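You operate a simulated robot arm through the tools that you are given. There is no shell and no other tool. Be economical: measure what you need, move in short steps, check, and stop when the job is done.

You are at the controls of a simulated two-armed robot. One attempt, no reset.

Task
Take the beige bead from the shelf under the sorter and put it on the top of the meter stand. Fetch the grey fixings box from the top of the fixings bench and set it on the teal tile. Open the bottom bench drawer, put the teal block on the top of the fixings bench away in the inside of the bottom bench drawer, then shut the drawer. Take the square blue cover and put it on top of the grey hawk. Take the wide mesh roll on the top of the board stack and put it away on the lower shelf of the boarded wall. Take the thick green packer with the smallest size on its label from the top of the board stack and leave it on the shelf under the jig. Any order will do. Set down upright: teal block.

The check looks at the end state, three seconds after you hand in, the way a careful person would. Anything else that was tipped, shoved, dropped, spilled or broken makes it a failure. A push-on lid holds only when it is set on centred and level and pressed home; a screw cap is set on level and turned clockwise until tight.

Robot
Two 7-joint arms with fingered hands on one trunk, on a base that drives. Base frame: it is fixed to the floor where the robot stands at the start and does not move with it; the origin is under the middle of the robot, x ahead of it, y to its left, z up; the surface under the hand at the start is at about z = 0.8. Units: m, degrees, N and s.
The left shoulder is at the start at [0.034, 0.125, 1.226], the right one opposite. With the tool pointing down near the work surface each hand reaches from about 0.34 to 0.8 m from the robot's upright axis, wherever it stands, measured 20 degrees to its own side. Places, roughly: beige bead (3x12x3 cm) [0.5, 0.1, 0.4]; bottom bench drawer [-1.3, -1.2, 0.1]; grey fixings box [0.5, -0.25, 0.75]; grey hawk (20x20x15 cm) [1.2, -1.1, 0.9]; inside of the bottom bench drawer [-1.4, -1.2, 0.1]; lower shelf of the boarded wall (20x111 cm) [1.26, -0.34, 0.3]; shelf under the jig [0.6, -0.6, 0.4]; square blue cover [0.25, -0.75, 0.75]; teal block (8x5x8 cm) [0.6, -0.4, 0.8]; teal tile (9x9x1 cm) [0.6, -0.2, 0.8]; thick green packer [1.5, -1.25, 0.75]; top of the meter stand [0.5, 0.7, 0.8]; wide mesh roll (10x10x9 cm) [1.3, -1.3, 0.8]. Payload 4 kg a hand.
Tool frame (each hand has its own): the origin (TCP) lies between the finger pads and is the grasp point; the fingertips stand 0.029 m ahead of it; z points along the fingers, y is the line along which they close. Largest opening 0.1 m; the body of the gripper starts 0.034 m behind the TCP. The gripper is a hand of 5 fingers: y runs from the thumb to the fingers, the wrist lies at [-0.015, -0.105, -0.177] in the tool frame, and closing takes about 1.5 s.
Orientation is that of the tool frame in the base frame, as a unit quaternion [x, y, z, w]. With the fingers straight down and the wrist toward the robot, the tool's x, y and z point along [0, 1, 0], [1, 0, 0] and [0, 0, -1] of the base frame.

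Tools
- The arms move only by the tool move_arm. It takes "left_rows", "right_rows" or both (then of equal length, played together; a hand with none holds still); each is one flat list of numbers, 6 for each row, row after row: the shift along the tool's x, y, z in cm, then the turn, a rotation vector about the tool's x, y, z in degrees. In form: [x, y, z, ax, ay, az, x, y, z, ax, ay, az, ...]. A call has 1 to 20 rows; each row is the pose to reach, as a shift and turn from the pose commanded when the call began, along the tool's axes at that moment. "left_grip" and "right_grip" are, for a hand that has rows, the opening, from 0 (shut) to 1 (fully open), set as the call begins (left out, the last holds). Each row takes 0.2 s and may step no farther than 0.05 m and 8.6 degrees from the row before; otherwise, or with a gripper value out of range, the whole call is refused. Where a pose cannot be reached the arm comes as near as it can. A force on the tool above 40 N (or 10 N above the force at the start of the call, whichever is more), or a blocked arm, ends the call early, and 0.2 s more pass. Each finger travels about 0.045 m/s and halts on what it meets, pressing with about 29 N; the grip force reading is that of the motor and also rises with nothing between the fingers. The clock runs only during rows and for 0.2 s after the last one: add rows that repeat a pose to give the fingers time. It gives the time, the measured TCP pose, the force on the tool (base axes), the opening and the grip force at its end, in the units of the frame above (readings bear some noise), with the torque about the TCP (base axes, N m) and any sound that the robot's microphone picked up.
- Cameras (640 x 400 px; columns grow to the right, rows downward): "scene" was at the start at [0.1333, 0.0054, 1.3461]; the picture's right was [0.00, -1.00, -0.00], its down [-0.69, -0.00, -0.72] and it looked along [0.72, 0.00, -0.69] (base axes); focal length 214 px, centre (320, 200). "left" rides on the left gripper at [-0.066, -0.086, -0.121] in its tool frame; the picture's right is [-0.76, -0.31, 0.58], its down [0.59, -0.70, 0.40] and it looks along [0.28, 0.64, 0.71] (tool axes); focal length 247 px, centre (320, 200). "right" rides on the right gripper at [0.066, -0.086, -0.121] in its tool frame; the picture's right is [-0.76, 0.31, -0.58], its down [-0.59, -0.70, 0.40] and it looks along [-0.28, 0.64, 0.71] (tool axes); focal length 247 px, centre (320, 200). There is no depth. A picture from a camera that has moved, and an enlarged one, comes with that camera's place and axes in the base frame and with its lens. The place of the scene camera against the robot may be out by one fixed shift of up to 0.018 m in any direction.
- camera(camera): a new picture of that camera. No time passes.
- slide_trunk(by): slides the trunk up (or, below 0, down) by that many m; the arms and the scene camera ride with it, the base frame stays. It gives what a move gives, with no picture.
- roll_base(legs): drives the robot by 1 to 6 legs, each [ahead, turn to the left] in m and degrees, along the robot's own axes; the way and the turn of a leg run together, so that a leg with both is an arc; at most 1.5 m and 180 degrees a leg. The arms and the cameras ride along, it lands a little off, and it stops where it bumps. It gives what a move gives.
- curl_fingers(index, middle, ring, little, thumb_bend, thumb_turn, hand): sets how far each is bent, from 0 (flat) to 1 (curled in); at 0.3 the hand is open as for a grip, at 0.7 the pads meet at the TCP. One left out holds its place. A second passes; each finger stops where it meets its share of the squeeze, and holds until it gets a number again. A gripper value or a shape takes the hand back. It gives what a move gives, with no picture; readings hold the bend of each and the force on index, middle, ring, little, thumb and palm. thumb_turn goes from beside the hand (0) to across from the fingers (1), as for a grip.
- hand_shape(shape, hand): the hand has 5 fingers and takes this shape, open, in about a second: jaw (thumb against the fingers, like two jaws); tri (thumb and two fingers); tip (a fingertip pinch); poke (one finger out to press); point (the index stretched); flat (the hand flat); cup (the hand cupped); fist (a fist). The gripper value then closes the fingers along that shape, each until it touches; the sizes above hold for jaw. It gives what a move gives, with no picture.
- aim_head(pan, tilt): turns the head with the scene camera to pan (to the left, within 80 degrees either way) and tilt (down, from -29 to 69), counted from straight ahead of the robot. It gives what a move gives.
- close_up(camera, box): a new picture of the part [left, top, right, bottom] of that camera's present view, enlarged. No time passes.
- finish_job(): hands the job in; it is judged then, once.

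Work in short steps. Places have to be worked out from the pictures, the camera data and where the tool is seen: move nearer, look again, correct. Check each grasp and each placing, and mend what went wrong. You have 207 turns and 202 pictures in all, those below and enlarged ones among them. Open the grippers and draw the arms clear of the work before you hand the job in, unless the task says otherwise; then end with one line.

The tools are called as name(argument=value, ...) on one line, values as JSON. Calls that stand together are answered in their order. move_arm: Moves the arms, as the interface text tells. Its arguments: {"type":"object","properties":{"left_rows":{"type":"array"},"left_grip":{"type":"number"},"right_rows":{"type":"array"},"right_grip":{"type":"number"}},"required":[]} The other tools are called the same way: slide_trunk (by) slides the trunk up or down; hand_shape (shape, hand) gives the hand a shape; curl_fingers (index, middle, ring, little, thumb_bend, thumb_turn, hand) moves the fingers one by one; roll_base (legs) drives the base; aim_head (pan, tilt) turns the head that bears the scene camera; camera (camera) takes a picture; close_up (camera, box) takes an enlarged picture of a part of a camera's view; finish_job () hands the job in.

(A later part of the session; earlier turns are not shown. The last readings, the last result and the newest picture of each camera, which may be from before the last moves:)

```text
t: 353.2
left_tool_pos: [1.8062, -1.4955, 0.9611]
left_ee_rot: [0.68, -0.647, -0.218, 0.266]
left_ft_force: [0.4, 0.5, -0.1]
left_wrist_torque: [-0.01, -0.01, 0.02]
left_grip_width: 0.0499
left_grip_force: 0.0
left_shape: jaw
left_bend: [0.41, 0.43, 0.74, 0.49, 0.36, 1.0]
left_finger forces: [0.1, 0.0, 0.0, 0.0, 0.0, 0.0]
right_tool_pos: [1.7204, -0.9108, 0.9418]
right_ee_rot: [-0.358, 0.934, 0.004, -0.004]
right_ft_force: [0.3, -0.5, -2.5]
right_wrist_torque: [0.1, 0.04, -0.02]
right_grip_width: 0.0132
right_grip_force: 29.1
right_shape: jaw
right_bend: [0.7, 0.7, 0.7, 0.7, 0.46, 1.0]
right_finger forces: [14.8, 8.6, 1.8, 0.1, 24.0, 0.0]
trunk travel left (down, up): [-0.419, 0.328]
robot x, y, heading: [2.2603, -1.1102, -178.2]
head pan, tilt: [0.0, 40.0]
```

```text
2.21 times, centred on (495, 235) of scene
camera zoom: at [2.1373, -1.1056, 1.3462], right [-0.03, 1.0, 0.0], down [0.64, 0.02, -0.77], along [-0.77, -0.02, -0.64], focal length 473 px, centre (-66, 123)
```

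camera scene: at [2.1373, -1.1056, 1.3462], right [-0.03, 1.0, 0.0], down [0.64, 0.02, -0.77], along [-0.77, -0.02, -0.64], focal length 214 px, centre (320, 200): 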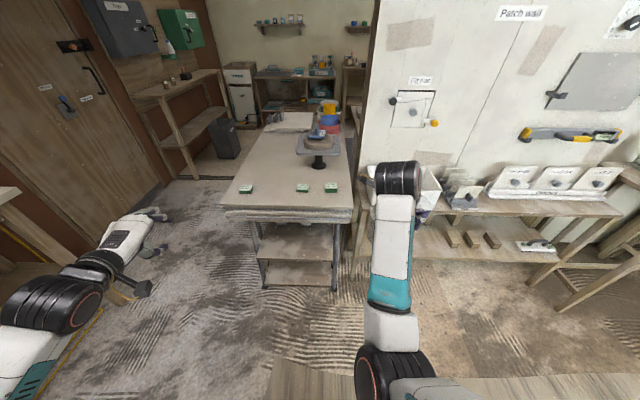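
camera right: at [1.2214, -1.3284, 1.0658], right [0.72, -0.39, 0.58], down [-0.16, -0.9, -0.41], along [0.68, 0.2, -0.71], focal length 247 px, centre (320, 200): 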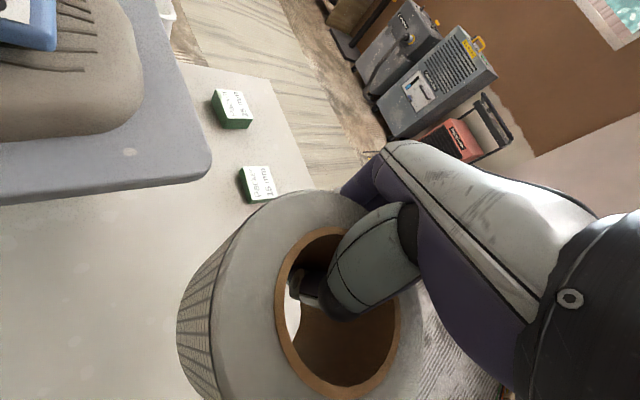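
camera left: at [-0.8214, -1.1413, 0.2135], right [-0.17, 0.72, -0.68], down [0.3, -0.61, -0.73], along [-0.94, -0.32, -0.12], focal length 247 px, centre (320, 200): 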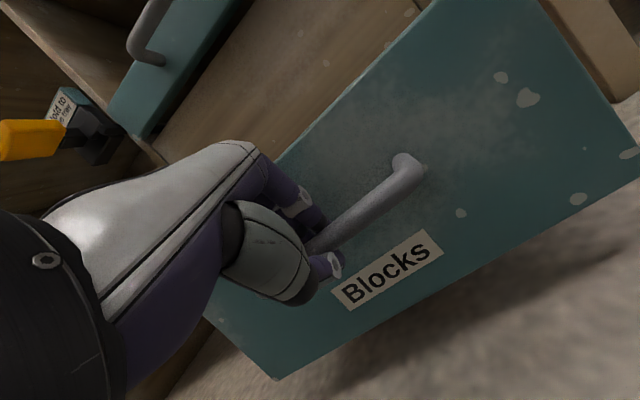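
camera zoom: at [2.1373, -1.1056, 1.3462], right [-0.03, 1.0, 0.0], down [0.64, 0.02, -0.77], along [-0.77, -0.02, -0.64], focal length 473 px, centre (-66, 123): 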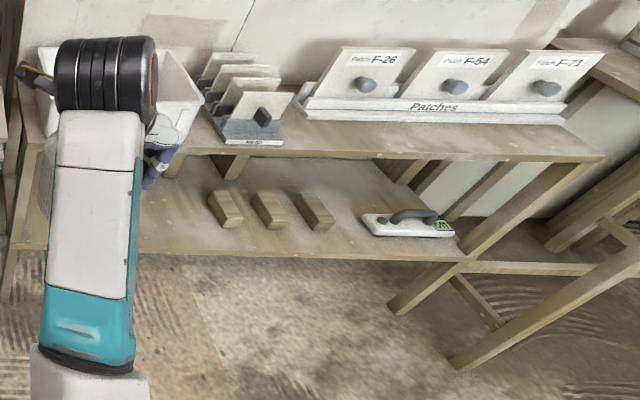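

Free spot on the lower shelf at y≈-0.5. Raise the left hand (to stay above the stack), yaw the roll hand to default, then sidestep to y≈-0.87.

move_arm(left_rows=[0, 2.5, -3, 0, 0, 0, 0, 5, -6, 0, 0, 0, 0, 7.5, -9, 0, 0, 0, 0, 10, -12, 0, 0, 0, 0, 12.5, -15, 0, 0, 0, 0, 15, -18, 0, 0, 0, 0, 17.5, -21, 0, 0, 0, 0, 20, -24, 0, 0, 0], right_rows=[0, 0, 0, 0, 0, -6.5, 0, 0, 0, 0, 0, -13, 0, 0, 0, 0, 0, -19.5, 0, 0, 0, 0, 0, -26, 0, 0, 0, 0, 0, -32.5, 0, 0, 0, 0, 0, -39, 0, 0, 0, 0, 0, -45.5, 0, 0, 0, 0, 0, -50])

roll_base(legs=[[0, -91.8], [0.24, 0], [0, 90]])

slide_trunk(by=-0.4)

aim_head(pan=0, tilt=30)

camera(camera="scene")

```text
t: 355.0
left_tool_pos: [1.8068, -1.4807, 1.2719]
left_ee_rot: [0.68, -0.648, -0.218, 0.266]
left_ft_force: [-0.1, -0.4, -0.1]
left_wrist_torque: [0.0, -0.01, 0.0]
left_grip_width: 0.0499
left_grip_force: 0.1
left_shape: jaw
left_bend: [0.41, 0.43, 0.74, 0.49, 0.36, 1.0]
left_finger forces: [0.0, 0.0, 0.0, 0.0, 0.0, 0.0]
right_tool_pos: [1.7212, -0.9102, 0.942]
right_ee_rot: [0.72, -0.694, -0.005, 0.002]
right_ft_force: [0.2, 0.1, -2.9]
right_wrist_torque: [0.0, 0.12, 0.01]
right_grip_width: 0.013
right_grip_force: 29.0
right_shape: jaw
right_bend: [0.7, 0.7, 0.7, 0.7, 0.46, 1.0]
right_finger forces: [14.8, 8.6, 1.9, 0.0, 24.0, 0.0]
trunk travel left (down, up): [-0.419, 0.328]
robot x, y, heading: [2.2572, -1.1042, -178.1]
head pan, tilt: [0.0, 40.0]
```

```text
t: 364.7
left_tool_pos: [1.803, -1.2435, 1.2731]
left_ee_rot: [0.68, -0.647, -0.218, 0.266]
left_ft_force: [-0.5, 0.1, 0.9]
left_wrist_torque: [0.04, -0.01, -0.02]
left_grip_width: 0.0498
left_grip_force: 0.1
left_shape: jaw
left_bend: [0.41, 0.43, 0.74, 0.49, 0.36, 1.0]
left_finger forces: [0.0, 0.1, 0.0, 0.1, 0.1, 0.0]
right_tool_pos: [1.7149, -0.6721, 0.9413]
right_ee_rot: [0.719, -0.695, -0.006, 0.001]
right_ft_force: [-0.3, -0.3, -1.8]
right_wrist_torque: [0.06, 0.13, -0.01]
right_grip_width: 0.0128
right_grip_force: 29.4
right_shape: jaw
right_bend: [0.7, 0.7, 0.7, 0.7, 0.47, 1.0]
right_finger forces: [14.5, 8.4, 1.6, 0.1, 23.4, 0.0]
trunk travel left (down, up): [-0.419, 0.328]
robot x, y, heading: [2.2531, -0.8674, -178.2]
head pan, tilt: [0.0, 40.0]
```

```text
t: 368.5
left_tool_pos: [1.7529, -1.2446, 0.8119]
left_ee_rot: [0.696, -0.666, -0.165, 0.211]
left_ft_force: [-0.7, 0.2, -0.3]
left_wrist_torque: [-0.01, -0.02, -0.01]
left_grip_width: 0.0499
left_grip_force: 0.0
left_shape: jaw
left_bend: [0.41, 0.43, 0.74, 0.49, 0.36, 1.0]
left_finger forces: [0.1, 0.1, 0.0, 0.0, 0.0, 0.1]
right_tool_pos: [1.7157, -0.673, 0.5433]
right_ee_rot: [0.718, -0.696, -0.004, 0.001]
right_ft_force: [0.3, -1.0, -2.5]
right_wrist_torque: [0.0, 0.12, -0.02]
right_grip_width: 0.0127
right_grip_force: 28.9
right_shape: jaw
right_bend: [0.7, 0.7, 0.7, 0.7, 0.47, 1.0]
right_finger forces: [14.6, 8.3, 1.6, 0.1, 23.3, 0.1]
trunk travel left (down, up): [-0.019, 0.728]
robot x, y, heading: [2.2561, -0.8711, -178.0]
head pan, tilt: [0.0, 40.0]
```

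```text
t: 369.3
left_tool_pos: [1.753, -1.2457, 0.812]
left_ee_rot: [0.696, -0.666, -0.165, 0.211]
left_ft_force: [-0.1, -0.3, -0.1]
left_wrist_torque: [0.03, -0.02, 0.02]
left_grip_width: 0.0499
left_grip_force: 0.0
left_shape: jaw
left_bend: [0.41, 0.43, 0.74, 0.49, 0.36, 1.0]
left_finger forces: [0.0, 0.1, 0.0, 0.0, 0.0, 0.0]
right_tool_pos: [1.7139, -0.6716, 0.5429]
right_ee_rot: [0.718, -0.696, -0.005, 0.002]
right_ft_force: [-0.3, 0.0, -1.7]
right_wrist_torque: [0.01, 0.08, -0.01]
right_grip_width: 0.0126
right_grip_force: 29.5
right_shape: jaw
right_bend: [0.7, 0.7, 0.7, 0.7, 0.47, 1.0]
right_finger forces: [14.6, 8.5, 1.7, 0.1, 23.4, 0.1]
trunk travel left (down, up): [-0.019, 0.728]
robot x, y, heading: [2.2519, -0.8716, -178.0]
head pan, tilt: [0.0, 30.0]
```

```text
46 pictures are left
camera scene: at [1.9865, -0.8726, 0.9448], right [-0.03, 1.0, 0.0], down [0.5, 0.02, -0.87], along [-0.86, -0.03, -0.5], focal length 214 px, centre (320, 200)
```

scene: 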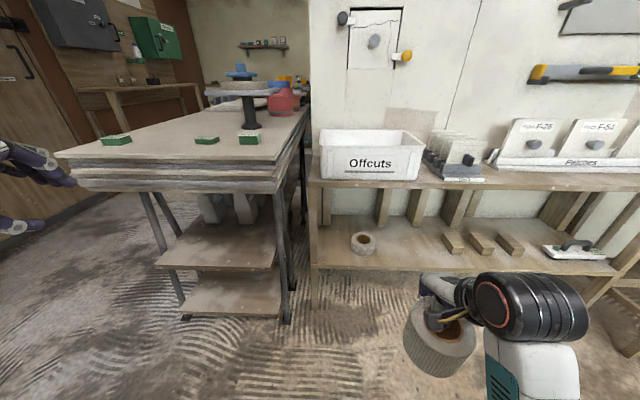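

A small roll sits at y≈-0.71 and blocks start at y≈-0.33, so y≈-0.52 is free. Raise the left hand more, shift the right hand outward/down, then correct heading and advance.

move_arm(left_rows=[0, 2, -3.2, 0, 0, 0, 0, 4, -6.4, 0, 0, 0, 0, 6, -9.6, 0, 0, 0, 0, 7.7, -12.8, 0, 0, 0], right_rows=[-3.7, 0, 2.5, 0, 0, 0, -7.5, 0, 5, 0, 0, 0, -11.2, 0, 7.5, 0, 0, 0, -14.5, 0, 10, 0, 0, 0])

roll_base(legs=[[0, -2], [0.25, 0]])

camera(camera="scene")

camera(camera="right")

```text
t: 370.3
left_tool_pos: [1.7562, -1.2383, 0.9605]
left_ee_rot: [0.696, -0.666, -0.165, 0.21]
left_ft_force: [-0.5, 0.2, 0.3]
left_wrist_torque: [-0.01, 0.02, -0.02]
left_grip_width: 0.0501
left_grip_force: 0.1
left_shape: jaw
left_bend: [0.41, 0.43, 0.74, 0.49, 0.36, 1.0]
left_finger forces: [0.0, 0.1, 0.0, 0.0, 0.0, 0.0]
right_tool_pos: [1.7097, -0.5272, 0.4428]
right_ee_rot: [0.719, -0.695, -0.005, 0.001]
right_ft_force: [0.9, 0.3, -2.4]
right_wrist_torque: [0.02, 0.09, 0.01]
right_grip_width: 0.0127
right_grip_force: 28.9
right_shape: jaw
right_bend: [0.7, 0.7, 0.7, 0.7, 0.47, 0.99]
right_finger forces: [14.9, 8.4, 1.5, 0.1, 23.9, 0.0]
trunk travel left (down, up): [-0.019, 0.728]
robot x, y, heading: [2.2538, -0.8662, -178.0]
head pan, tilt: [0.0, 30.0]
```

```text
t: 372.4
left_tool_pos: [1.4925, -1.2195, 0.9612]
left_ee_rot: [0.683, -0.679, -0.169, 0.209]
left_ft_force: [0.5, -0.1, -0.2]
left_wrist_torque: [-0.02, -0.01, 0.04]
left_grip_width: 0.05
left_grip_force: 0.0
left_shape: jaw
left_bend: [0.41, 0.43, 0.74, 0.49, 0.36, 1.0]
left_finger forces: [0.1, 0.0, 0.0, 0.1, 0.0, 0.0]
right_tool_pos: [1.4746, -0.5063, 0.4424]
right_ee_rot: [-0.706, 0.709, 0.005, -0.001]
right_ft_force: [0.0, -0.4, -2.3]
right_wrist_torque: [0.04, 0.12, -0.01]
right_grip_width: 0.0128
right_grip_force: 28.6
right_shape: jaw
right_bend: [0.7, 0.7, 0.7, 0.7, 0.47, 0.99]
right_finger forces: [14.9, 8.3, 1.5, 0.1, 23.8, 0.0]
trunk travel left (down, up): [-0.019, 0.728]
robot x, y, heading: [2.0034, -0.8687, 180.0]
head pan, tilt: [0.0, 30.0]
```

```text
45 pictures are left
camera scene: at [1.7378, -0.8618, 0.9449], right [0.0, 1.0, 0.0], down [0.5, 0.0, -0.87], along [-0.87, 0.0, -0.5], focal length 214 px, centre (320, 200)
```

scene: 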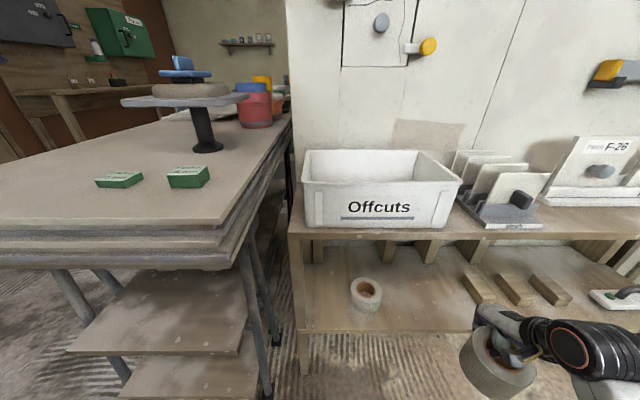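

```text
44 pictures are left
camera right: at [1.5613, -0.5734, 0.5625], right [-0.3, 0.75, 0.58], down [0.7, 0.59, -0.4], along [-0.65, 0.29, -0.71], focal length 247 px, centre (320, 200)
```

right: 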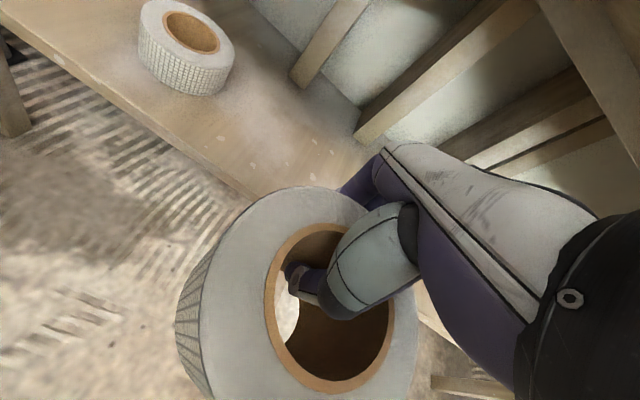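

Lower the roll to ~1.5 cm above shelf height just in front of the shelf and check clearances.

roll_base(legs=[[0.05, 0]])

move_arm(right_rows=[0.4, 0, 2, 0, 0, 0, 0.8, 1, 4, 0, 0, 0, 1.2, 2, 5, 0, 0, 0])

camera(camera="right")

aim_head(pan=-35, tilt=35)

camera(camera="scene")

```text
t: 373.4
left_tool_pos: [1.4427, -1.2184, 0.9611]
left_ee_rot: [0.683, -0.679, -0.169, 0.208]
left_ft_force: [-0.7, 0.0, 0.6]
left_wrist_torque: [-0.01, 0.03, 0.01]
left_grip_width: 0.05
left_grip_force: 0.2
left_shape: jaw
left_bend: [0.41, 0.43, 0.74, 0.49, 0.36, 1.0]
left_finger forces: [0.1, 0.0, 0.0, 0.0, 0.0, 0.0]
right_tool_pos: [1.4238, -0.508, 0.4419]
right_ee_rot: [-0.706, 0.708, 0.004, -0.002]
right_ft_force: [0.4, 0.0, -2.1]
right_wrist_torque: [0.03, 0.09, 0.01]
right_grip_width: 0.0125
right_grip_force: 29.2
right_shape: jaw
right_bend: [0.7, 0.7, 0.7, 0.7, 0.47, 0.99]
right_finger forces: [14.9, 8.4, 1.6, 0.1, 23.9, 0.0]
trunk travel left (down, up): [-0.019, 0.728]
robot x, y, heading: [1.9503, -0.8702, 179.9]
head pan, tilt: [0.0, 30.0]
```

```text
t: 374.2
left_tool_pos: [1.4428, -1.219, 0.9603]
left_ee_rot: [0.683, -0.679, -0.169, 0.209]
left_ft_force: [0.2, 0.8, -0.6]
left_wrist_torque: [-0.03, 0.04, 0.0]
left_grip_width: 0.0499
left_grip_force: 0.0
left_shape: jaw
left_bend: [0.41, 0.43, 0.74, 0.49, 0.36, 1.0]
left_finger forces: [0.0, 0.1, 0.1, 0.0, 0.0, 0.0]
right_tool_pos: [1.4027, -0.5201, 0.3929]
right_ee_rot: [-0.706, 0.708, 0.005, -0.001]
right_ft_force: [0.0, 0.4, -2.1]
right_wrist_torque: [0.01, 0.11, 0.02]
right_grip_width: 0.0128
right_grip_force: 29.1
right_shape: jaw
right_bend: [0.7, 0.7, 0.7, 0.7, 0.47, 0.99]
right_finger forces: [14.9, 8.4, 1.6, 0.1, 23.9, 0.0]
trunk travel left (down, up): [-0.019, 0.728]
robot x, y, heading: [1.9538, -0.8724, 179.7]
head pan, tilt: [0.0, 30.0]
```

```text
43 pictures are left
camera right: at [1.4901, -0.5862, 0.5123], right [-0.3, 0.75, 0.58], down [0.7, 0.59, -0.4], along [-0.65, 0.29, -0.71], focal length 247 px, centre (320, 200)
```

right: 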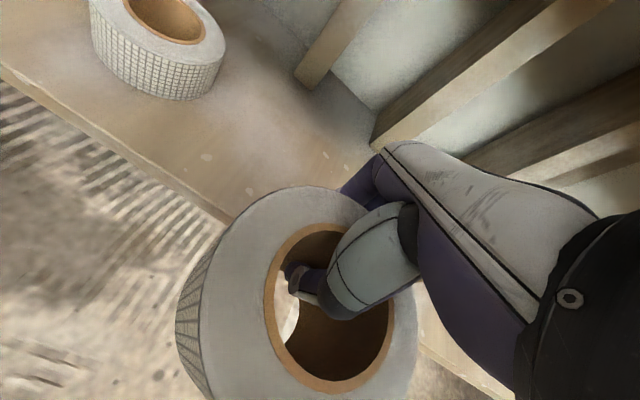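

```text
t: 375.2
left_tool_pos: [1.4429, -1.2188, 0.96]
left_ee_rot: [0.684, -0.679, -0.17, 0.208]
left_ft_force: [0.2, -0.3, 0.1]
left_wrist_torque: [0.01, 0.01, -0.02]
left_grip_width: 0.0498
left_grip_force: 0.0
left_shape: jaw
left_bend: [0.41, 0.43, 0.74, 0.49, 0.36, 1.0]
left_finger forces: [0.0, 0.0, 0.0, 0.1, 0.0, 0.0]
right_tool_pos: [1.4026, -0.5205, 0.3932]
right_ee_rot: [-0.706, 0.708, 0.005, -0.002]
right_ft_force: [1.2, -0.8, -1.9]
right_wrist_torque: [0.03, 0.15, 0.03]
right_grip_width: 0.0129
right_grip_force: 29.4
right_shape: jaw
right_bend: [0.7, 0.7, 0.7, 0.7, 0.47, 0.99]
right_finger forces: [15.0, 8.4, 1.5, 0.1, 23.9, 0.0]
trunk travel left (down, up): [-0.019, 0.728]
robot x, y, heading: [1.9555, -0.8688, 180.0]
head pan, tilt: [-35.0, 35.0]
```

```text
42 pictures are left
camera scene: at [1.7056, -0.8112, 0.9371], right [0.58, 0.82, 0.0], down [0.47, -0.33, -0.82], along [-0.67, 0.47, -0.57], focal length 214 px, centre (320, 200)
```

scene: 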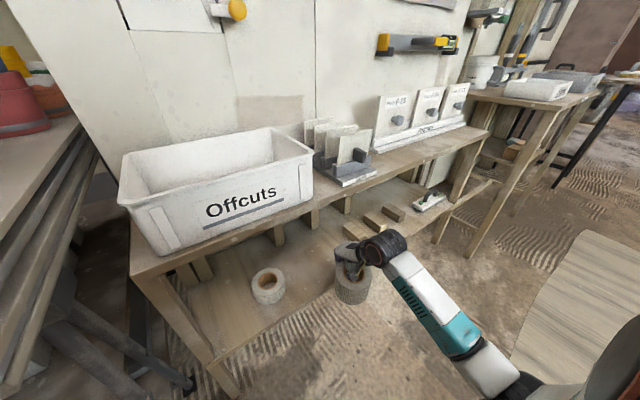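

Clearances look workable. Insert 13.5 cm forward.

move_arm(right_rows=[0, 3.5, 0, 0, 0, 0, 0, 7, 0, 0, 0, 0, 0, 10.5, 0, 0, 0, 0, 0, 13.5, 0, 0, 0, 0])

close_up(camera="scene", box=[200, 180, 440, 350])

camera(camera="right")

```text
t: 376.2
left_tool_pos: [1.4423, -1.2188, 0.9594]
left_ee_rot: [0.683, -0.679, -0.169, 0.208]
left_ft_force: [0.3, 0.4, -0.2]
left_wrist_torque: [0.03, -0.01, 0.02]
left_grip_width: 0.0497
left_grip_force: 0.0
left_shape: jaw
left_bend: [0.41, 0.43, 0.74, 0.49, 0.36, 1.0]
left_finger forces: [0.1, 0.0, 0.1, 0.1, 0.0, 0.1]
right_tool_pos: [1.269, -0.5185, 0.3924]
right_ee_rot: [-0.707, 0.708, 0.004, -0.001]
right_ft_force: [-0.1, 0.7, -2.7]
right_wrist_torque: [0.05, 0.08, 0.02]
right_grip_width: 0.0126
right_grip_force: 29.6
right_shape: jaw
right_bend: [0.7, 0.7, 0.7, 0.7, 0.47, 0.99]
right_finger forces: [15.0, 8.5, 1.6, 0.0, 24.3, 0.1]
trunk travel left (down, up): [-0.019, 0.728]
robot x, y, heading: [1.9537, -0.8673, 180.0]
head pan, tilt: [-35.0, 35.0]
```

```text
2.35 times, centred on (320, 265) of scene
camera zoom: at [1.7057, -0.8111, 0.9371], right [0.58, 0.82, 0.0], down [0.47, -0.33, -0.82], along [-0.67, 0.47, -0.57], focal length 505 px, centre (320, 47)
```

zoom: 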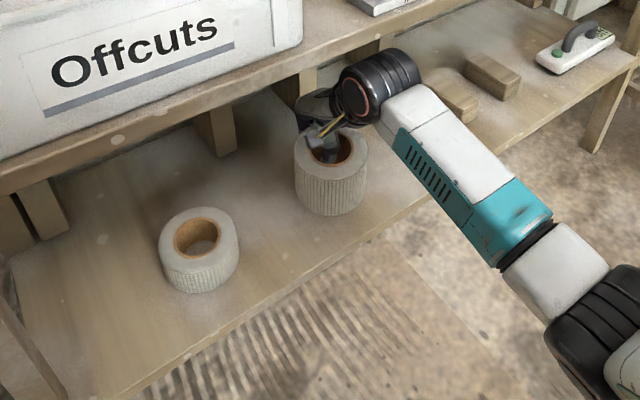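

```text
40 pictures are left
camera right: at [1.3548, -0.5856, 0.5129], right [-0.3, 0.75, 0.58], down [0.7, 0.59, -0.4], along [-0.65, 0.29, -0.71], focal length 247 px, centre (320, 200)
```

right: 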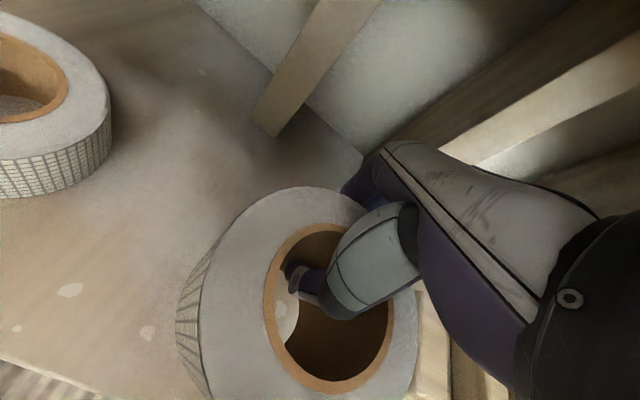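

Over the shelf. Lower in small steps until contact.

move_arm(right_rows=[0, 0, 0.7, 0, 0, 0, 0, 0, 1.4, 0, 0, 0, 0, 0, 2.1, 0, 0, 0, 0, 0, 2.8, 0, 0, 0])

```text
t: 377.2
left_tool_pos: [1.442, -1.2176, 0.961]
left_ee_rot: [0.683, -0.679, -0.169, 0.208]
left_ft_force: [-0.2, 0.1, -0.6]
left_wrist_torque: [0.01, -0.01, 0.04]
left_grip_width: 0.05
left_grip_force: 0.1
left_shape: jaw
left_bend: [0.41, 0.43, 0.74, 0.49, 0.36, 1.0]
left_finger forces: [0.0, 0.0, 0.1, 0.0, 0.0, 0.0]
right_tool_pos: [1.2678, -0.5184, 0.3653]
right_ee_rot: [-0.706, 0.708, 0.006, -0.001]
right_ft_force: [-0.2, -0.9, -2.1]
right_wrist_torque: [0.05, 0.1, 0.01]
right_grip_width: 0.0125
right_grip_force: 28.9
right_shape: jaw
right_bend: [0.7, 0.7, 0.7, 0.7, 0.47, 0.99]
right_finger forces: [15.0, 8.5, 1.6, 0.1, 24.2, 0.1]
trunk travel left (down, up): [-0.019, 0.728]
robot x, y, heading: [1.9538, -0.8686, 180.1]
head pan, tilt: [-35.0, 35.0]
```

No contact yet; continue down gently.

move_arm(right_rows=[0, 0, 0.6, 0, 0, 0, 0, 0, 1.2, 0, 0, 0, 0, 0, 1.8, 0, 0, 0, 0, 0, 2.4, 0, 0, 0])

close_up(camera="scene", box=[260, 200, 420, 320])

```text
t: 378.2
left_tool_pos: [1.4436, -1.2188, 0.9616]
left_ee_rot: [0.683, -0.679, -0.169, 0.208]
left_ft_force: [1.5, -0.1, -0.6]
left_wrist_torque: [0.02, -0.06, -0.02]
left_grip_width: 0.05
left_grip_force: 0.1
left_shape: jaw
left_bend: [0.41, 0.43, 0.74, 0.49, 0.36, 1.0]
left_finger forces: [0.1, 0.0, 0.0, 0.0, 0.1, 0.0]
right_tool_pos: [1.2674, -0.5181, 0.3441]
right_ee_rot: [-0.706, 0.709, 0.006, -0.003]
right_ft_force: [1.8, 0.7, 5.9]
right_wrist_torque: [-0.03, -0.14, 0.02]
right_grip_width: 0.0128
right_grip_force: 29.3
right_shape: jaw
right_bend: [0.7, 0.7, 0.7, 0.7, 0.47, 1.0]
right_finger forces: [16.3, 8.2, 1.9, 0.1, 27.4, 0.0]
trunk travel left (down, up): [-0.019, 0.728]
robot x, y, heading: [1.9539, -0.8718, 179.8]
head pan, tilt: [-35.0, 35.0]
```

```text
3.33 times, centred on (340, 260) of scene
camera zoom: at [1.7063, -0.8114, 0.9374], right [0.58, 0.82, 0.0], down [0.47, -0.33, -0.82], along [-0.67, 0.47, -0.57], focal length 715 px, centre (253, 0)
```

zoom: 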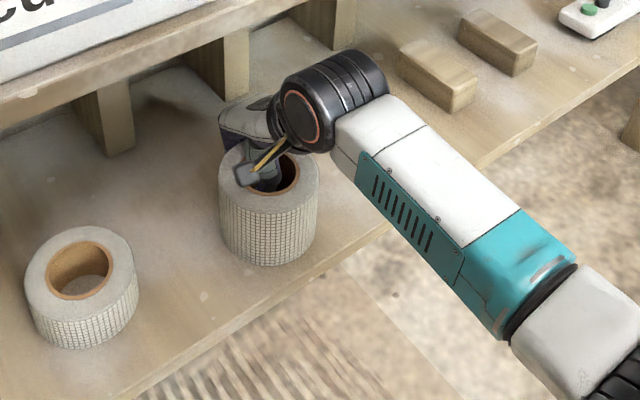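

Roll rests on the shelf. Release, lift 5.5 cm, then withdraw.

move_arm(right_rows=[0, 0, -0.2, 0, 0, 0, 0, 0, -0.2, 0, 0, 0, 0, 0, -0.2, 0, 0, 0, 0, 0, -0.2, 0, 0, 0, 0, 0, -0.2, 0, 0, 0, 0, 0, -0.2, 0, 0, 0], right_grip=0.7)

move_arm(right_rows=[0, 0, -2, 0, 0, 0, 0, 0, -4, 0, 0, 0, 0, 0, -5.5, 0, 0, 0])

close_up(camera="scene", box=[260, 200, 420, 320])

```text
t: 379.6
left_tool_pos: [1.4437, -1.2199, 0.9609]
left_ee_rot: [0.683, -0.679, -0.169, 0.209]
left_ft_force: [-0.2, 0.5, 0.0]
left_wrist_torque: [0.0, 0.06, 0.04]
left_grip_width: 0.0502
left_grip_force: 0.1
left_shape: jaw
left_bend: [0.41, 0.43, 0.74, 0.49, 0.36, 1.0]
left_finger forces: [0.0, 0.0, 0.1, 0.0, 0.0, 0.0]
right_tool_pos: [1.2672, -0.5178, 0.3434]
right_ee_rot: [-0.706, 0.708, 0.006, -0.001]
right_ft_force: [0.9, 0.0, 0.0]
right_wrist_torque: [-0.01, 0.0, 0.01]
right_grip_width: 0.0695
right_grip_force: 0.1
right_shape: jaw
right_bend: [0.41, 0.36, 0.26, 0.41, 0.31, 0.99]
right_finger forces: [0.0, 0.0, 0.0, 0.0, 0.0, 0.0]
trunk travel left (down, up): [-0.019, 0.728]
robot x, y, heading: [1.955, -0.8669, 180.0]
head pan, tilt: [-35.0, 35.0]
```

```text
t: 380.4
left_tool_pos: [1.4423, -1.2192, 0.9618]
left_ee_rot: [0.683, -0.679, -0.168, 0.208]
left_ft_force: [-0.1, 0.2, 0.3]
left_wrist_torque: [0.02, 0.0, 0.02]
left_grip_width: 0.0498
left_grip_force: 0.0
left_shape: jaw
left_bend: [0.41, 0.43, 0.74, 0.49, 0.36, 1.0]
left_finger forces: [0.0, 0.1, 0.1, 0.0, 0.0, 0.1]
right_tool_pos: [1.268, -0.5171, 0.3991]
right_ee_rot: [-0.707, 0.708, 0.006, -0.002]
right_ft_force: [-0.6, 0.2, -0.4]
right_wrist_torque: [-0.01, -0.04, 0.01]
right_grip_width: 0.0699
right_grip_force: 0.0
right_shape: jaw
right_bend: [0.41, 0.36, 0.26, 0.41, 0.3, 0.99]
right_finger forces: [0.1, 0.0, 0.0, 0.0, 0.0, 0.0]
trunk travel left (down, up): [-0.019, 0.728]
robot x, y, heading: [1.9561, -0.8698, 179.9]
head pan, tilt: [-35.0, 35.0]
```

```text
3.33 times, centred on (340, 260) of scene
camera zoom: at [1.7058, -0.8112, 0.9371], right [0.58, 0.82, 0.0], down [0.47, -0.33, -0.82], along [-0.67, 0.47, -0.57], focal length 715 px, centre (253, 0)
```

zoom: 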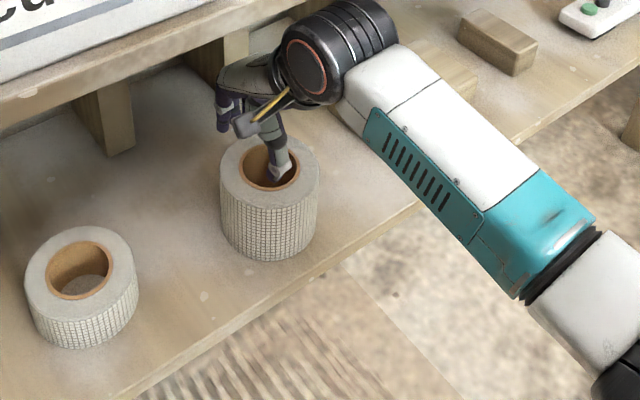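

Rise another 2 cm, then withdraw.

move_arm(right_rows=[0, -0.4, -1, 0, 0, 0, 0, -0.8, -2, 0, 0, 0, 0, -1.5, -2.6, 0, 0, 0])

close_up(camera="scene", box=[260, 200, 420, 320])

```text
t: 381.2
left_tool_pos: [1.443, -1.2197, 0.9596]
left_ee_rot: [0.684, -0.679, -0.169, 0.209]
left_ft_force: [-0.9, -0.2, 0.3]
left_wrist_torque: [0.02, 0.0, 0.0]
left_grip_width: 0.0497
left_grip_force: 0.1
left_shape: jaw
left_bend: [0.41, 0.43, 0.74, 0.49, 0.36, 1.0]
left_finger forces: [0.1, 0.1, 0.1, 0.0, 0.1, 0.0]
right_tool_pos: [1.2839, -0.5189, 0.4238]
right_ee_rot: [-0.705, 0.709, 0.005, -0.001]
right_ft_force: [-0.4, -0.2, -0.7]
right_wrist_torque: [0.02, -0.04, 0.0]
right_grip_width: 0.0695
right_grip_force: 0.2
right_shape: jaw
right_bend: [0.41, 0.36, 0.26, 0.41, 0.3, 0.99]
right_finger forces: [0.1, 0.0, 0.1, 0.0, 0.0, 0.0]
trunk travel left (down, up): [-0.019, 0.728]
robot x, y, heading: [1.9573, -0.8683, 179.9]
head pan, tilt: [-35.0, 35.0]
```

```text
3.33 times, centred on (340, 260) of scene
camera zoom: at [1.7058, -0.8112, 0.9371], right [0.58, 0.82, 0.0], down [0.47, -0.33, -0.82], along [-0.67, 0.47, -0.57], focal length 715 px, centre (253, 0)
```

zoom: 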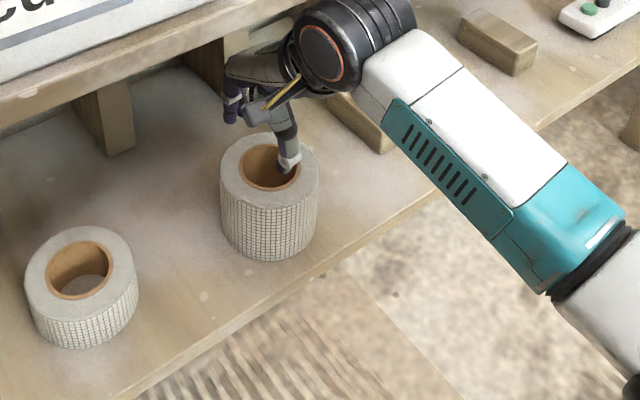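

Clear of the roll (tips ≈3 cm above its top). Withdraw 14 cm, then back off.

move_arm(right_rows=[0, -3.5, 0, 0, 0, 0, 0, -7, 0, 0, 0, 0, 0, -10.5, 0, 0, 0, 0, 0, -14, 0, 0, 0, 0])

roll_base(legs=[[-0.27, 0]])

slide_trunk(by=0.4)

aim_head(pan=0, tilt=38)

camera(camera="scene")

```text
t: 382.2
left_tool_pos: [1.4431, -1.2179, 0.9604]
left_ee_rot: [0.683, -0.679, -0.169, 0.209]
left_ft_force: [-0.5, 1.0, -0.2]
left_wrist_torque: [0.02, -0.02, 0.03]
left_grip_width: 0.0499
left_grip_force: 0.0
left_shape: jaw
left_bend: [0.41, 0.43, 0.74, 0.49, 0.36, 1.0]
left_finger forces: [0.0, 0.0, 0.0, 0.0, 0.1, 0.1]
right_tool_pos: [1.4246, -0.5202, 0.4241]
right_ee_rot: [-0.706, 0.708, 0.005, 0.0]
right_ft_force: [-0.2, -0.3, -0.1]
right_wrist_torque: [0.0, 0.01, 0.0]
right_grip_width: 0.0698
right_grip_force: 0.0
right_shape: jaw
right_bend: [0.41, 0.35, 0.26, 0.41, 0.3, 0.99]
right_finger forces: [0.2, 0.0, 0.0, 0.1, 0.1, 0.0]
trunk travel left (down, up): [-0.019, 0.728]
robot x, y, heading: [1.956, -0.8705, 179.9]
head pan, tilt: [-35.0, 35.0]
```

```text
t: 384.1
left_tool_pos: [1.7137, -1.2165, 0.96]
left_ee_rot: [-0.68, 0.682, 0.171, -0.208]
left_ft_force: [-0.6, -0.4, 0.0]
left_wrist_torque: [0.01, -0.02, 0.0]
left_grip_width: 0.05
left_grip_force: 0.0
left_shape: jaw
left_bend: [0.41, 0.43, 0.74, 0.49, 0.36, 1.0]
left_finger forces: [0.1, 0.0, 0.1, 0.1, 0.0, 0.0]
right_tool_pos: [1.7007, -0.5182, 0.4244]
right_ee_rot: [-0.703, 0.711, 0.005, -0.001]
right_ft_force: [0.5, 0.0, 0.2]
right_wrist_torque: [0.01, -0.04, -0.01]
right_grip_width: 0.0696
right_grip_force: 0.0
right_shape: jaw
right_bend: [0.41, 0.35, 0.26, 0.41, 0.3, 0.99]
right_finger forces: [0.0, 0.1, 0.0, 0.1, 0.1, 0.1]
trunk travel left (down, up): [-0.019, 0.728]
robot x, y, heading: [2.2237, -0.8711, 179.5]
head pan, tilt: [-35.0, 35.0]
```

```text
t: 387.9
left_tool_pos: [1.7142, -1.2175, 1.3603]
left_ee_rot: [0.681, -0.681, -0.17, 0.208]
left_ft_force: [-0.4, -0.7, 0.0]
left_wrist_torque: [-0.03, 0.0, -0.03]
left_grip_width: 0.0498
left_grip_force: 0.1
left_shape: jaw
left_bend: [0.41, 0.43, 0.74, 0.49, 0.36, 1.0]
left_finger forces: [0.0, 0.0, 0.0, 0.0, 0.1, 0.0]
right_tool_pos: [1.7001, -0.5186, 0.8242]
right_ee_rot: [-0.703, 0.711, 0.005, -0.001]
right_ft_force: [-0.6, 0.1, 0.3]
right_wrist_torque: [0.0, -0.02, 0.02]
right_grip_width: 0.0697
right_grip_force: 0.0
right_shape: jaw
right_bend: [0.41, 0.35, 0.26, 0.41, 0.3, 0.99]
right_finger forces: [0.1, 0.0, 0.1, 0.1, 0.1, 0.1]
trunk travel left (down, up): [-0.419, 0.328]
robot x, y, heading: [2.2289, -0.8733, 179.4]
head pan, tilt: [-35.0, 35.0]
```

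```text
t: 389.0
left_tool_pos: [1.7149, -1.2172, 1.3609]
left_ee_rot: [-0.681, 0.681, 0.17, -0.208]
left_ft_force: [-0.4, -0.4, 1.3]
left_wrist_torque: [-0.03, -0.04, 0.0]
left_grip_width: 0.0497
left_grip_force: 0.2
left_shape: jaw
left_bend: [0.41, 0.43, 0.74, 0.49, 0.36, 1.0]
left_finger forces: [0.0, 0.0, 0.1, 0.0, 0.1, 0.0]
right_tool_pos: [1.7009, -0.5185, 0.8249]
right_ee_rot: [-0.703, 0.711, 0.005, -0.001]
right_ft_force: [-0.3, 0.1, 0.4]
right_wrist_torque: [0.03, 0.05, -0.03]
right_grip_width: 0.0698
right_grip_force: 0.2
right_shape: jaw
right_bend: [0.41, 0.35, 0.26, 0.41, 0.3, 0.99]
right_finger forces: [0.0, 0.0, 0.1, 0.0, 0.0, 0.0]
trunk travel left (down, up): [-0.419, 0.328]
robot x, y, heading: [2.2261, -0.8709, 179.3]
head pan, tilt: [0.0, 38.0]
```

```text
36 pictures are left
camera scene: at [2.1059, -0.8631, 1.3492], right [0.01, 1.0, 0.0], down [0.62, -0.01, -0.79], along [-0.79, 0.01, -0.62], focal length 214 px, centre (320, 200)
```

scene: 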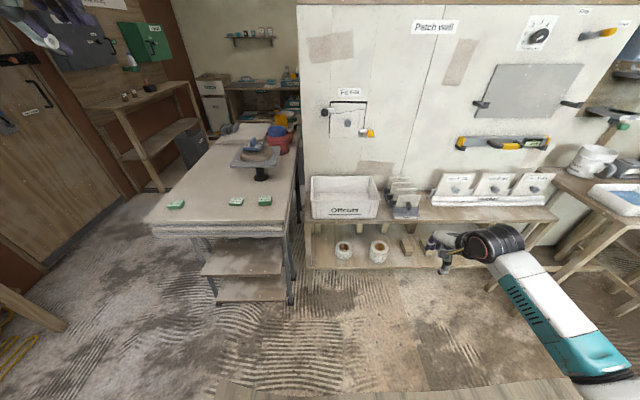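

Wide roll stands beside the small one. Now the 15 mm packer: raise right hand and reposition to y≈-1.5 facing -x.

move_arm(right_rows=[0, 0, -4, 0, 0, 0, 0, 0, -8, 0, 0, 0, 0, 0, -12, 0, 0, 0])

roll_base(legs=[[0, 90.5], [0.63, 0], [0, -90], [0.26, 0]])

camera(camera="scene")

camera(camera="right")

```text
t: 389.8
left_tool_pos: [1.7131, -1.2189, 1.36]
left_ee_rot: [0.681, -0.681, -0.17, 0.208]
left_ft_force: [0.5, 0.0, -0.2]
left_wrist_torque: [0.03, 0.02, 0.02]
left_grip_width: 0.0499
left_grip_force: 0.0
left_shape: jaw
left_bend: [0.41, 0.43, 0.74, 0.49, 0.36, 1.0]
left_finger forces: [0.0, 0.0, 0.0, 0.1, 0.0, 0.0]
right_tool_pos: [1.7037, -0.5174, 0.943]
right_ee_rot: [-0.704, 0.71, 0.004, -0.002]
right_ft_force: [0.2, -0.1, 0.8]
right_wrist_torque: [0.03, -0.02, 0.01]
right_grip_width: 0.0697
right_grip_force: 0.0
right_shape: jaw
right_bend: [0.41, 0.35, 0.26, 0.41, 0.3, 0.99]
right_finger forces: [0.1, 0.0, 0.1, 0.1, 0.1, 0.0]
trunk travel left (down, up): [-0.419, 0.328]
robot x, y, heading: [2.2297, -0.8702, 179.3]
head pan, tilt: [0.0, 38.0]
```

```text
t: 402.8
left_tool_pos: [1.4781, -1.862, 1.3592]
left_ee_rot: [0.684, -0.678, -0.169, 0.209]
left_ft_force: [1.0, 0.2, -0.6]
left_wrist_torque: [0.04, 0.0, -0.01]
left_grip_width: 0.05
left_grip_force: 0.2
left_shape: jaw
left_bend: [0.41, 0.43, 0.74, 0.49, 0.36, 1.0]
left_finger forces: [0.0, 0.0, 0.1, 0.0, 0.1, 0.1]
right_tool_pos: [1.459, -1.162, 0.943]
right_ee_rot: [-0.707, 0.707, 0.005, -0.001]
right_ft_force: [0.1, -0.3, 0.7]
right_wrist_torque: [-0.01, -0.03, 0.02]
right_grip_width: 0.0698
right_grip_force: 0.1
right_shape: jaw
right_bend: [0.41, 0.35, 0.26, 0.41, 0.3, 0.99]
right_finger forces: [0.1, 0.1, 0.1, 0.0, 0.1, 0.1]
trunk travel left (down, up): [-0.419, 0.328]
robot x, y, heading: [1.9921, -1.5106, 180.1]
head pan, tilt: [0.0, 38.0]
```

```text
35 pictures are left
camera scene: at [1.8656, -1.504, 1.3491], right [0.0, 1.0, 0.0], down [0.62, 0.0, -0.79], along [-0.79, 0.0, -0.62], focal length 214 px, centre (320, 200)
```

scene: 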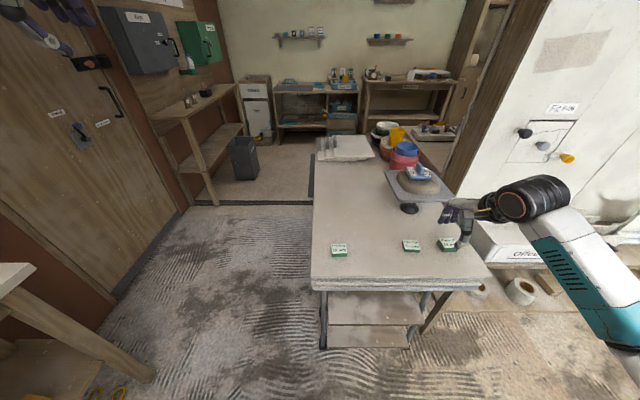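

```text
34 pictures are left
camera right: at [1.5465, -1.2288, 1.0628], right [-0.3, 0.75, 0.58], down [0.7, 0.59, -0.4], along [-0.65, 0.29, -0.71], focal length 247 px, centre (320, 200)
```

right: 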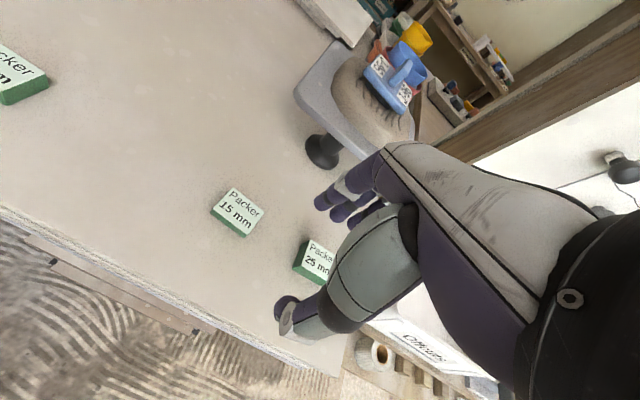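

15 mm packer located at [1.379,-1.208], aligned, ≈4.5×5 cm. Move above and descend.

move_arm(right_rows=[2.3, 4, 1, 0, 0, 0, 4.6, 8, 3, 0, 0, 0, 4.6, 8, 7, 0, 0, 0, 4.6, 8, 10, 0, 0, 0], right_grip=0.9)

camera(camera="right")

```text
refused: row 2 steps farther than a row can; nothing moved
```

```text
33 pictures are left
camera right: at [1.5465, -1.2288, 1.0628], right [-0.3, 0.75, 0.58], down [0.7, 0.59, -0.4], along [-0.65, 0.29, -0.71], focal length 247 px, centre (320, 200)
```

right: 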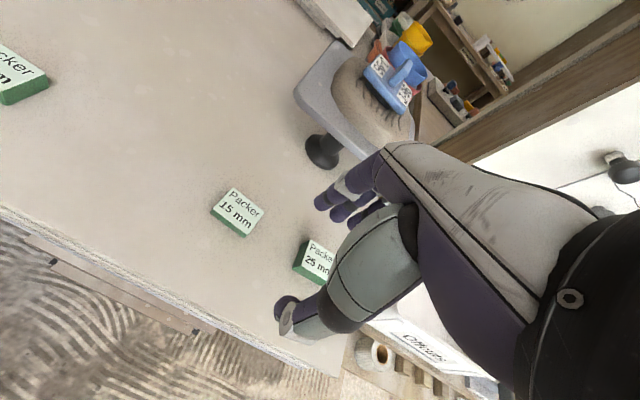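

Resend with smaller steps.

move_arm(right_rows=[1.5, 2.7, 0.7, 0, 0, 0, 3, 5.4, 1.4, 0, 0, 0, 4.6, 8, 3, 0, 0, 0, 4.6, 8, 7, 0, 0, 0, 4.6, 8, 10.5, 0, 0, 0], right_grip=0.9)

camera(camera="right")

```text
t: 404.0
left_tool_pos: [1.4782, -1.8623, 1.3603]
left_ee_rot: [0.685, -0.678, -0.169, 0.209]
left_ft_force: [-0.4, -0.1, 0.0]
left_wrist_torque: [-0.03, -0.02, -0.02]
left_grip_width: 0.0501
left_grip_force: 0.1
left_shape: jaw
left_bend: [0.41, 0.43, 0.74, 0.49, 0.36, 1.0]
left_finger forces: [0.0, 0.0, 0.1, 0.0, 0.1, 0.0]
right_tool_pos: [1.3806, -1.2074, 0.8377]
right_ee_rot: [0.708, -0.706, -0.006, 0.0]
right_ft_force: [-0.5, -0.5, 0.6]
right_wrist_torque: [0.02, 0.02, 0.0]
right_grip_width: 0.0898
right_grip_force: 0.0
right_shape: jaw
right_bend: [0.34, 0.31, 0.26, 0.33, 0.3, 0.98]
right_finger forces: [0.1, 0.0, 0.1, 0.1, 0.0, 0.1]
trunk travel left (down, up): [-0.419, 0.328]
robot x, y, heading: [1.9878, -1.5116, 180.0]
head pan, tilt: [0.0, 38.0]
```

```text
32 pictures are left
camera right: at [1.4677, -1.2728, 0.9583], right [-0.3, 0.75, 0.58], down [0.7, 0.59, -0.4], along [-0.65, 0.29, -0.71], focal length 247 px, centre (320, 200)
```

right: 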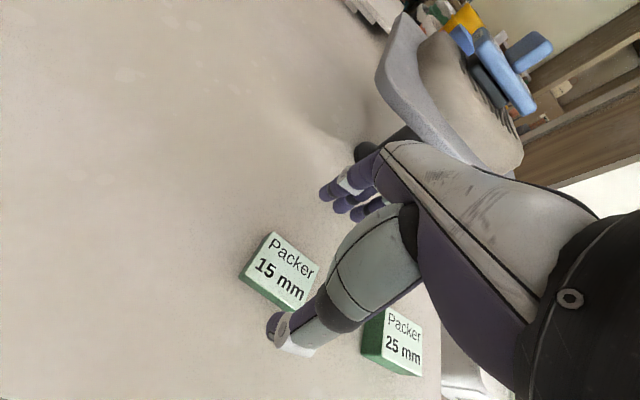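

Adjust 1.1 cm back and descend with contact check.

move_arm(right_rows=[0.2, -1.1, 1, 0, 0, 0, 0.2, -1.1, 2.5, 0, 0, 0, 0.2, -1.1, 3.7, 0, 0, 0, 0.2, -1.1, 4.6, 0, 0, 0])

camera(camera="right")

```text
t: 404.9
left_tool_pos: [1.4796, -1.8614, 1.3613]
left_ee_rot: [0.685, -0.677, -0.168, 0.211]
left_ft_force: [-0.5, 0.4, -0.5]
left_wrist_torque: [0.01, -0.03, 0.01]
left_grip_width: 0.0501
left_grip_force: 0.0
left_shape: jaw
left_bend: [0.41, 0.43, 0.74, 0.49, 0.36, 1.0]
left_finger forces: [0.0, 0.0, 0.0, 0.1, 0.0, 0.0]
right_tool_pos: [1.3831, -1.2094, 0.811]
right_ee_rot: [-0.707, 0.707, 0.013, -0.012]
right_ft_force: [4.1, -0.8, 16.7]
right_wrist_torque: [-0.06, -1.23, 0.02]
right_grip_width: 0.0928
right_grip_force: 0.0
right_shape: jaw
right_bend: [0.34, 0.31, 0.26, 0.33, 0.24, 0.98]
right_finger forces: [0.0, 0.0, 0.1, 0.1, 17.0, 0.0]
trunk travel left (down, up): [-0.419, 0.328]
robot x, y, heading: [1.9917, -1.514, 179.9]
head pan, tilt: [0.0, 38.0]
stopped in row 4 (right hand): the force on the tool passed its limit at 46 N (the readings are from after the stop); the commanded pose is now the measured one
```

```text
31 pictures are left
camera right: at [1.4737, -1.2749, 0.9276], right [-0.28, 0.76, 0.59], down [0.69, 0.59, -0.42], along [-0.67, 0.28, -0.69], focal length 247 px, centre (320, 200)
```

right: 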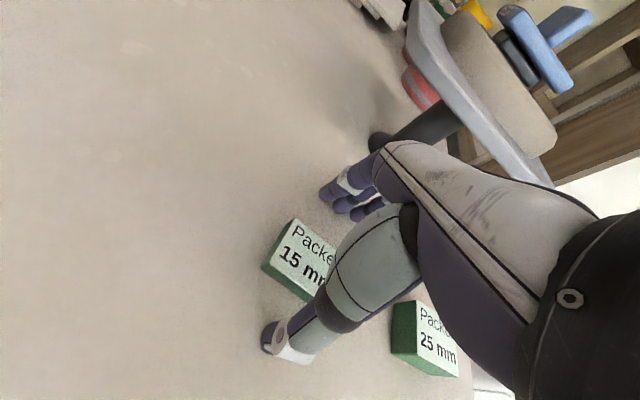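

The stack surface is at z≈0.78. Rise 4 mm, shift 1.2 cm back, level, and close on the packer.

move_arm(right_rows=[0.3, -0.6, -0.4, 1, 0, 0, 0.5, -1.2, -0.4, 2, 0, 0, 0.5, -1.2, -0.4, 2, 0, 0])

move_arm(right_rows=[0, 0, 0, 0, 0, 0, 0, 0, 0, 0, 0, 0, 0, 0, 0, 0, 0, 0, 0, 0, 0, 0, 0, 0, 0, 0, 0, 0, 0, 0, 0, 0, 0, 0, 0, 0], right_grip=0)

move_arm(right_rows=[0, 0, -3, 0, 0, 0, 0, 0, -7, 0, 0, 0, 0, 0, -11, 0, 0, 0])

camera(camera="right")

```text
t: 405.8
left_tool_pos: [1.4788, -1.862, 1.36]
left_ee_rot: [0.684, -0.678, -0.169, 0.21]
left_ft_force: [0.3, -0.3, -0.7]
left_wrist_torque: [0.02, 0.01, 0.02]
left_grip_width: 0.05
left_grip_force: 0.0
left_shape: jaw
left_bend: [0.41, 0.43, 0.74, 0.49, 0.36, 1.0]
left_finger forces: [0.0, 0.0, 0.1, 0.0, 0.1, 0.1]
right_tool_pos: [1.3966, -1.2147, 0.809]
right_ee_rot: [-0.706, 0.708, -0.002, 0.003]
right_ft_force: [-0.6, 0.3, 0.7]
right_wrist_torque: [0.02, 0.02, -0.01]
right_grip_width: 0.09
right_grip_force: 0.1
right_shape: jaw
right_bend: [0.34, 0.31, 0.26, 0.33, 0.3, 0.98]
right_finger forces: [0.1, 0.0, 0.1, 0.1, 0.0, 0.1]
trunk travel left (down, up): [-0.419, 0.328]
robot x, y, heading: [1.9892, -1.5086, 180.0]
head pan, tilt: [0.0, 38.0]
```

```text
t: 407.1
left_tool_pos: [1.4787, -1.8629, 1.3592]
left_ee_rot: [0.684, -0.678, -0.169, 0.209]
left_ft_force: [0.2, 0.0, 0.3]
left_wrist_torque: [0.03, -0.03, -0.01]
left_grip_width: 0.05
left_grip_force: 0.0
left_shape: jaw
left_bend: [0.41, 0.43, 0.74, 0.49, 0.36, 1.0]
left_finger forces: [0.1, 0.0, 0.0, 0.0, 0.0, 0.0]
right_tool_pos: [1.3986, -1.2144, 0.8102]
right_ee_rot: [-0.706, 0.709, -0.001, 0.002]
right_ft_force: [0.1, 0.1, -0.4]
right_wrist_torque: [-0.01, -0.01, 0.0]
right_grip_width: 0.0345
right_grip_force: 28.5
right_shape: jaw
right_bend: [0.48, 0.51, 0.74, 0.55, 0.42, 1.0]
right_finger forces: [15.1, 7.6, 3.3, 0.0, 26.0, 0.0]
trunk travel left (down, up): [-0.419, 0.328]
robot x, y, heading: [1.9879, -1.5108, 180.0]
head pan, tilt: [0.0, 38.0]
```

```text
t: 407.9
left_tool_pos: [1.4778, -1.8616, 1.3604]
left_ee_rot: [0.685, -0.678, -0.169, 0.209]
left_ft_force: [0.3, 1.3, -0.1]
left_wrist_torque: [0.01, 0.01, -0.02]
left_grip_width: 0.05
left_grip_force: 0.0
left_shape: jaw
left_bend: [0.41, 0.43, 0.74, 0.49, 0.36, 1.0]
left_finger forces: [0.1, 0.1, 0.0, 0.0, 0.0, 0.0]
right_tool_pos: [1.3953, -1.2142, 0.9196]
right_ee_rot: [-0.707, 0.707, -0.001, 0.003]
right_ft_force: [0.1, 0.3, -0.6]
right_wrist_torque: [0.01, 0.0, -0.01]
right_grip_width: 0.0346
right_grip_force: 29.0
right_shape: jaw
right_bend: [0.48, 0.51, 0.74, 0.55, 0.42, 1.0]
right_finger forces: [15.2, 7.5, 3.3, 0.0, 26.1, 0.0]
trunk travel left (down, up): [-0.419, 0.328]
robot x, y, heading: [1.9899, -1.5102, 180.0]
head pan, tilt: [0.0, 38.0]
```

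```text
30 pictures are left
camera right: at [1.4816, -1.2808, 1.0412], right [-0.31, 0.76, 0.58], down [0.71, 0.59, -0.39], along [-0.64, 0.29, -0.72], focal length 247 px, centre (320, 200)
```

right: 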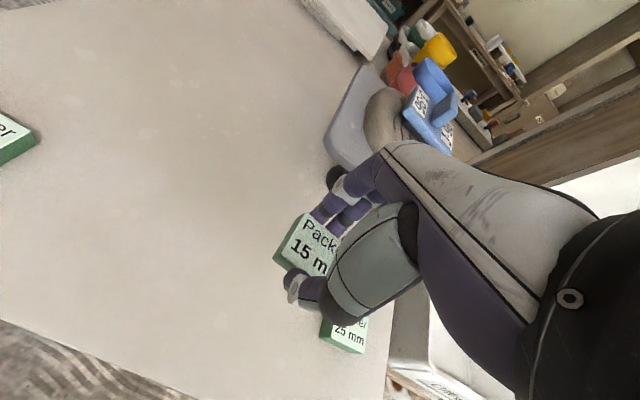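

15 mm packer held. Drive the long way back to the bench front.

roll_base(legs=[[-0.2, 0], [0, 90], [0.4, 0], [0, -90], [1.5, 0], [0.9, 0]])

camera(camera="scene")

```text
t: 414.8
left_tool_pos: [2.5466, -2.2321, 1.3615]
left_ee_rot: [0.963, 0.008, 0.029, 0.269]
left_ft_force: [0.2, -0.3, 0.1]
left_wrist_torque: [0.0, 0.0, 0.01]
left_grip_width: 0.05
left_grip_force: 0.0
left_shape: jaw
left_bend: [0.41, 0.43, 0.74, 0.49, 0.36, 1.0]
left_finger forces: [0.0, 0.1, 0.0, 0.0, 0.0, 0.1]
right_tool_pos: [1.9061, -2.3137, 0.9182]
right_ee_rot: [1.0, 0.007, 0.003, -0.012]
right_ft_force: [5.9, 23.5, 12.4]
right_wrist_torque: [0.14, 0.1, -0.44]
right_grip_width: 0.0307
right_grip_force: 28.8
right_shape: jaw
right_bend: [0.76, 0.78, 0.76, 0.55, 0.45, 0.85]
right_finger forces: [17.9, 13.7, 11.2, 0.0, 35.3, 0.1]
trunk travel left (down, up): [-0.419, 0.328]
robot x, y, heading: [2.1871, -1.7244, -89.5]
head pan, tilt: [0.0, 38.0]
stopped in leg 3: the force on the tool passed its limit at 102 N (the readings are from after the stop); the commanded pose is now the measured one
```

```text
29 pictures are left
camera scene: at [2.1992, -1.8471, 1.3496], right [-1.0, -0.01, 0.0], down [0.0, 0.61, -0.79], along [0.01, -0.79, -0.61], focal length 214 px, centre (320, 200)
```

scene: 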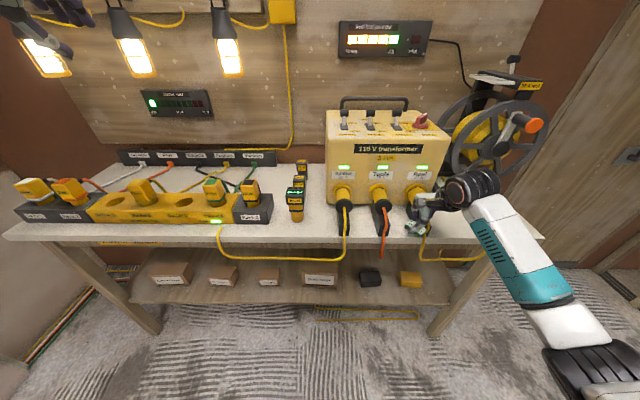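

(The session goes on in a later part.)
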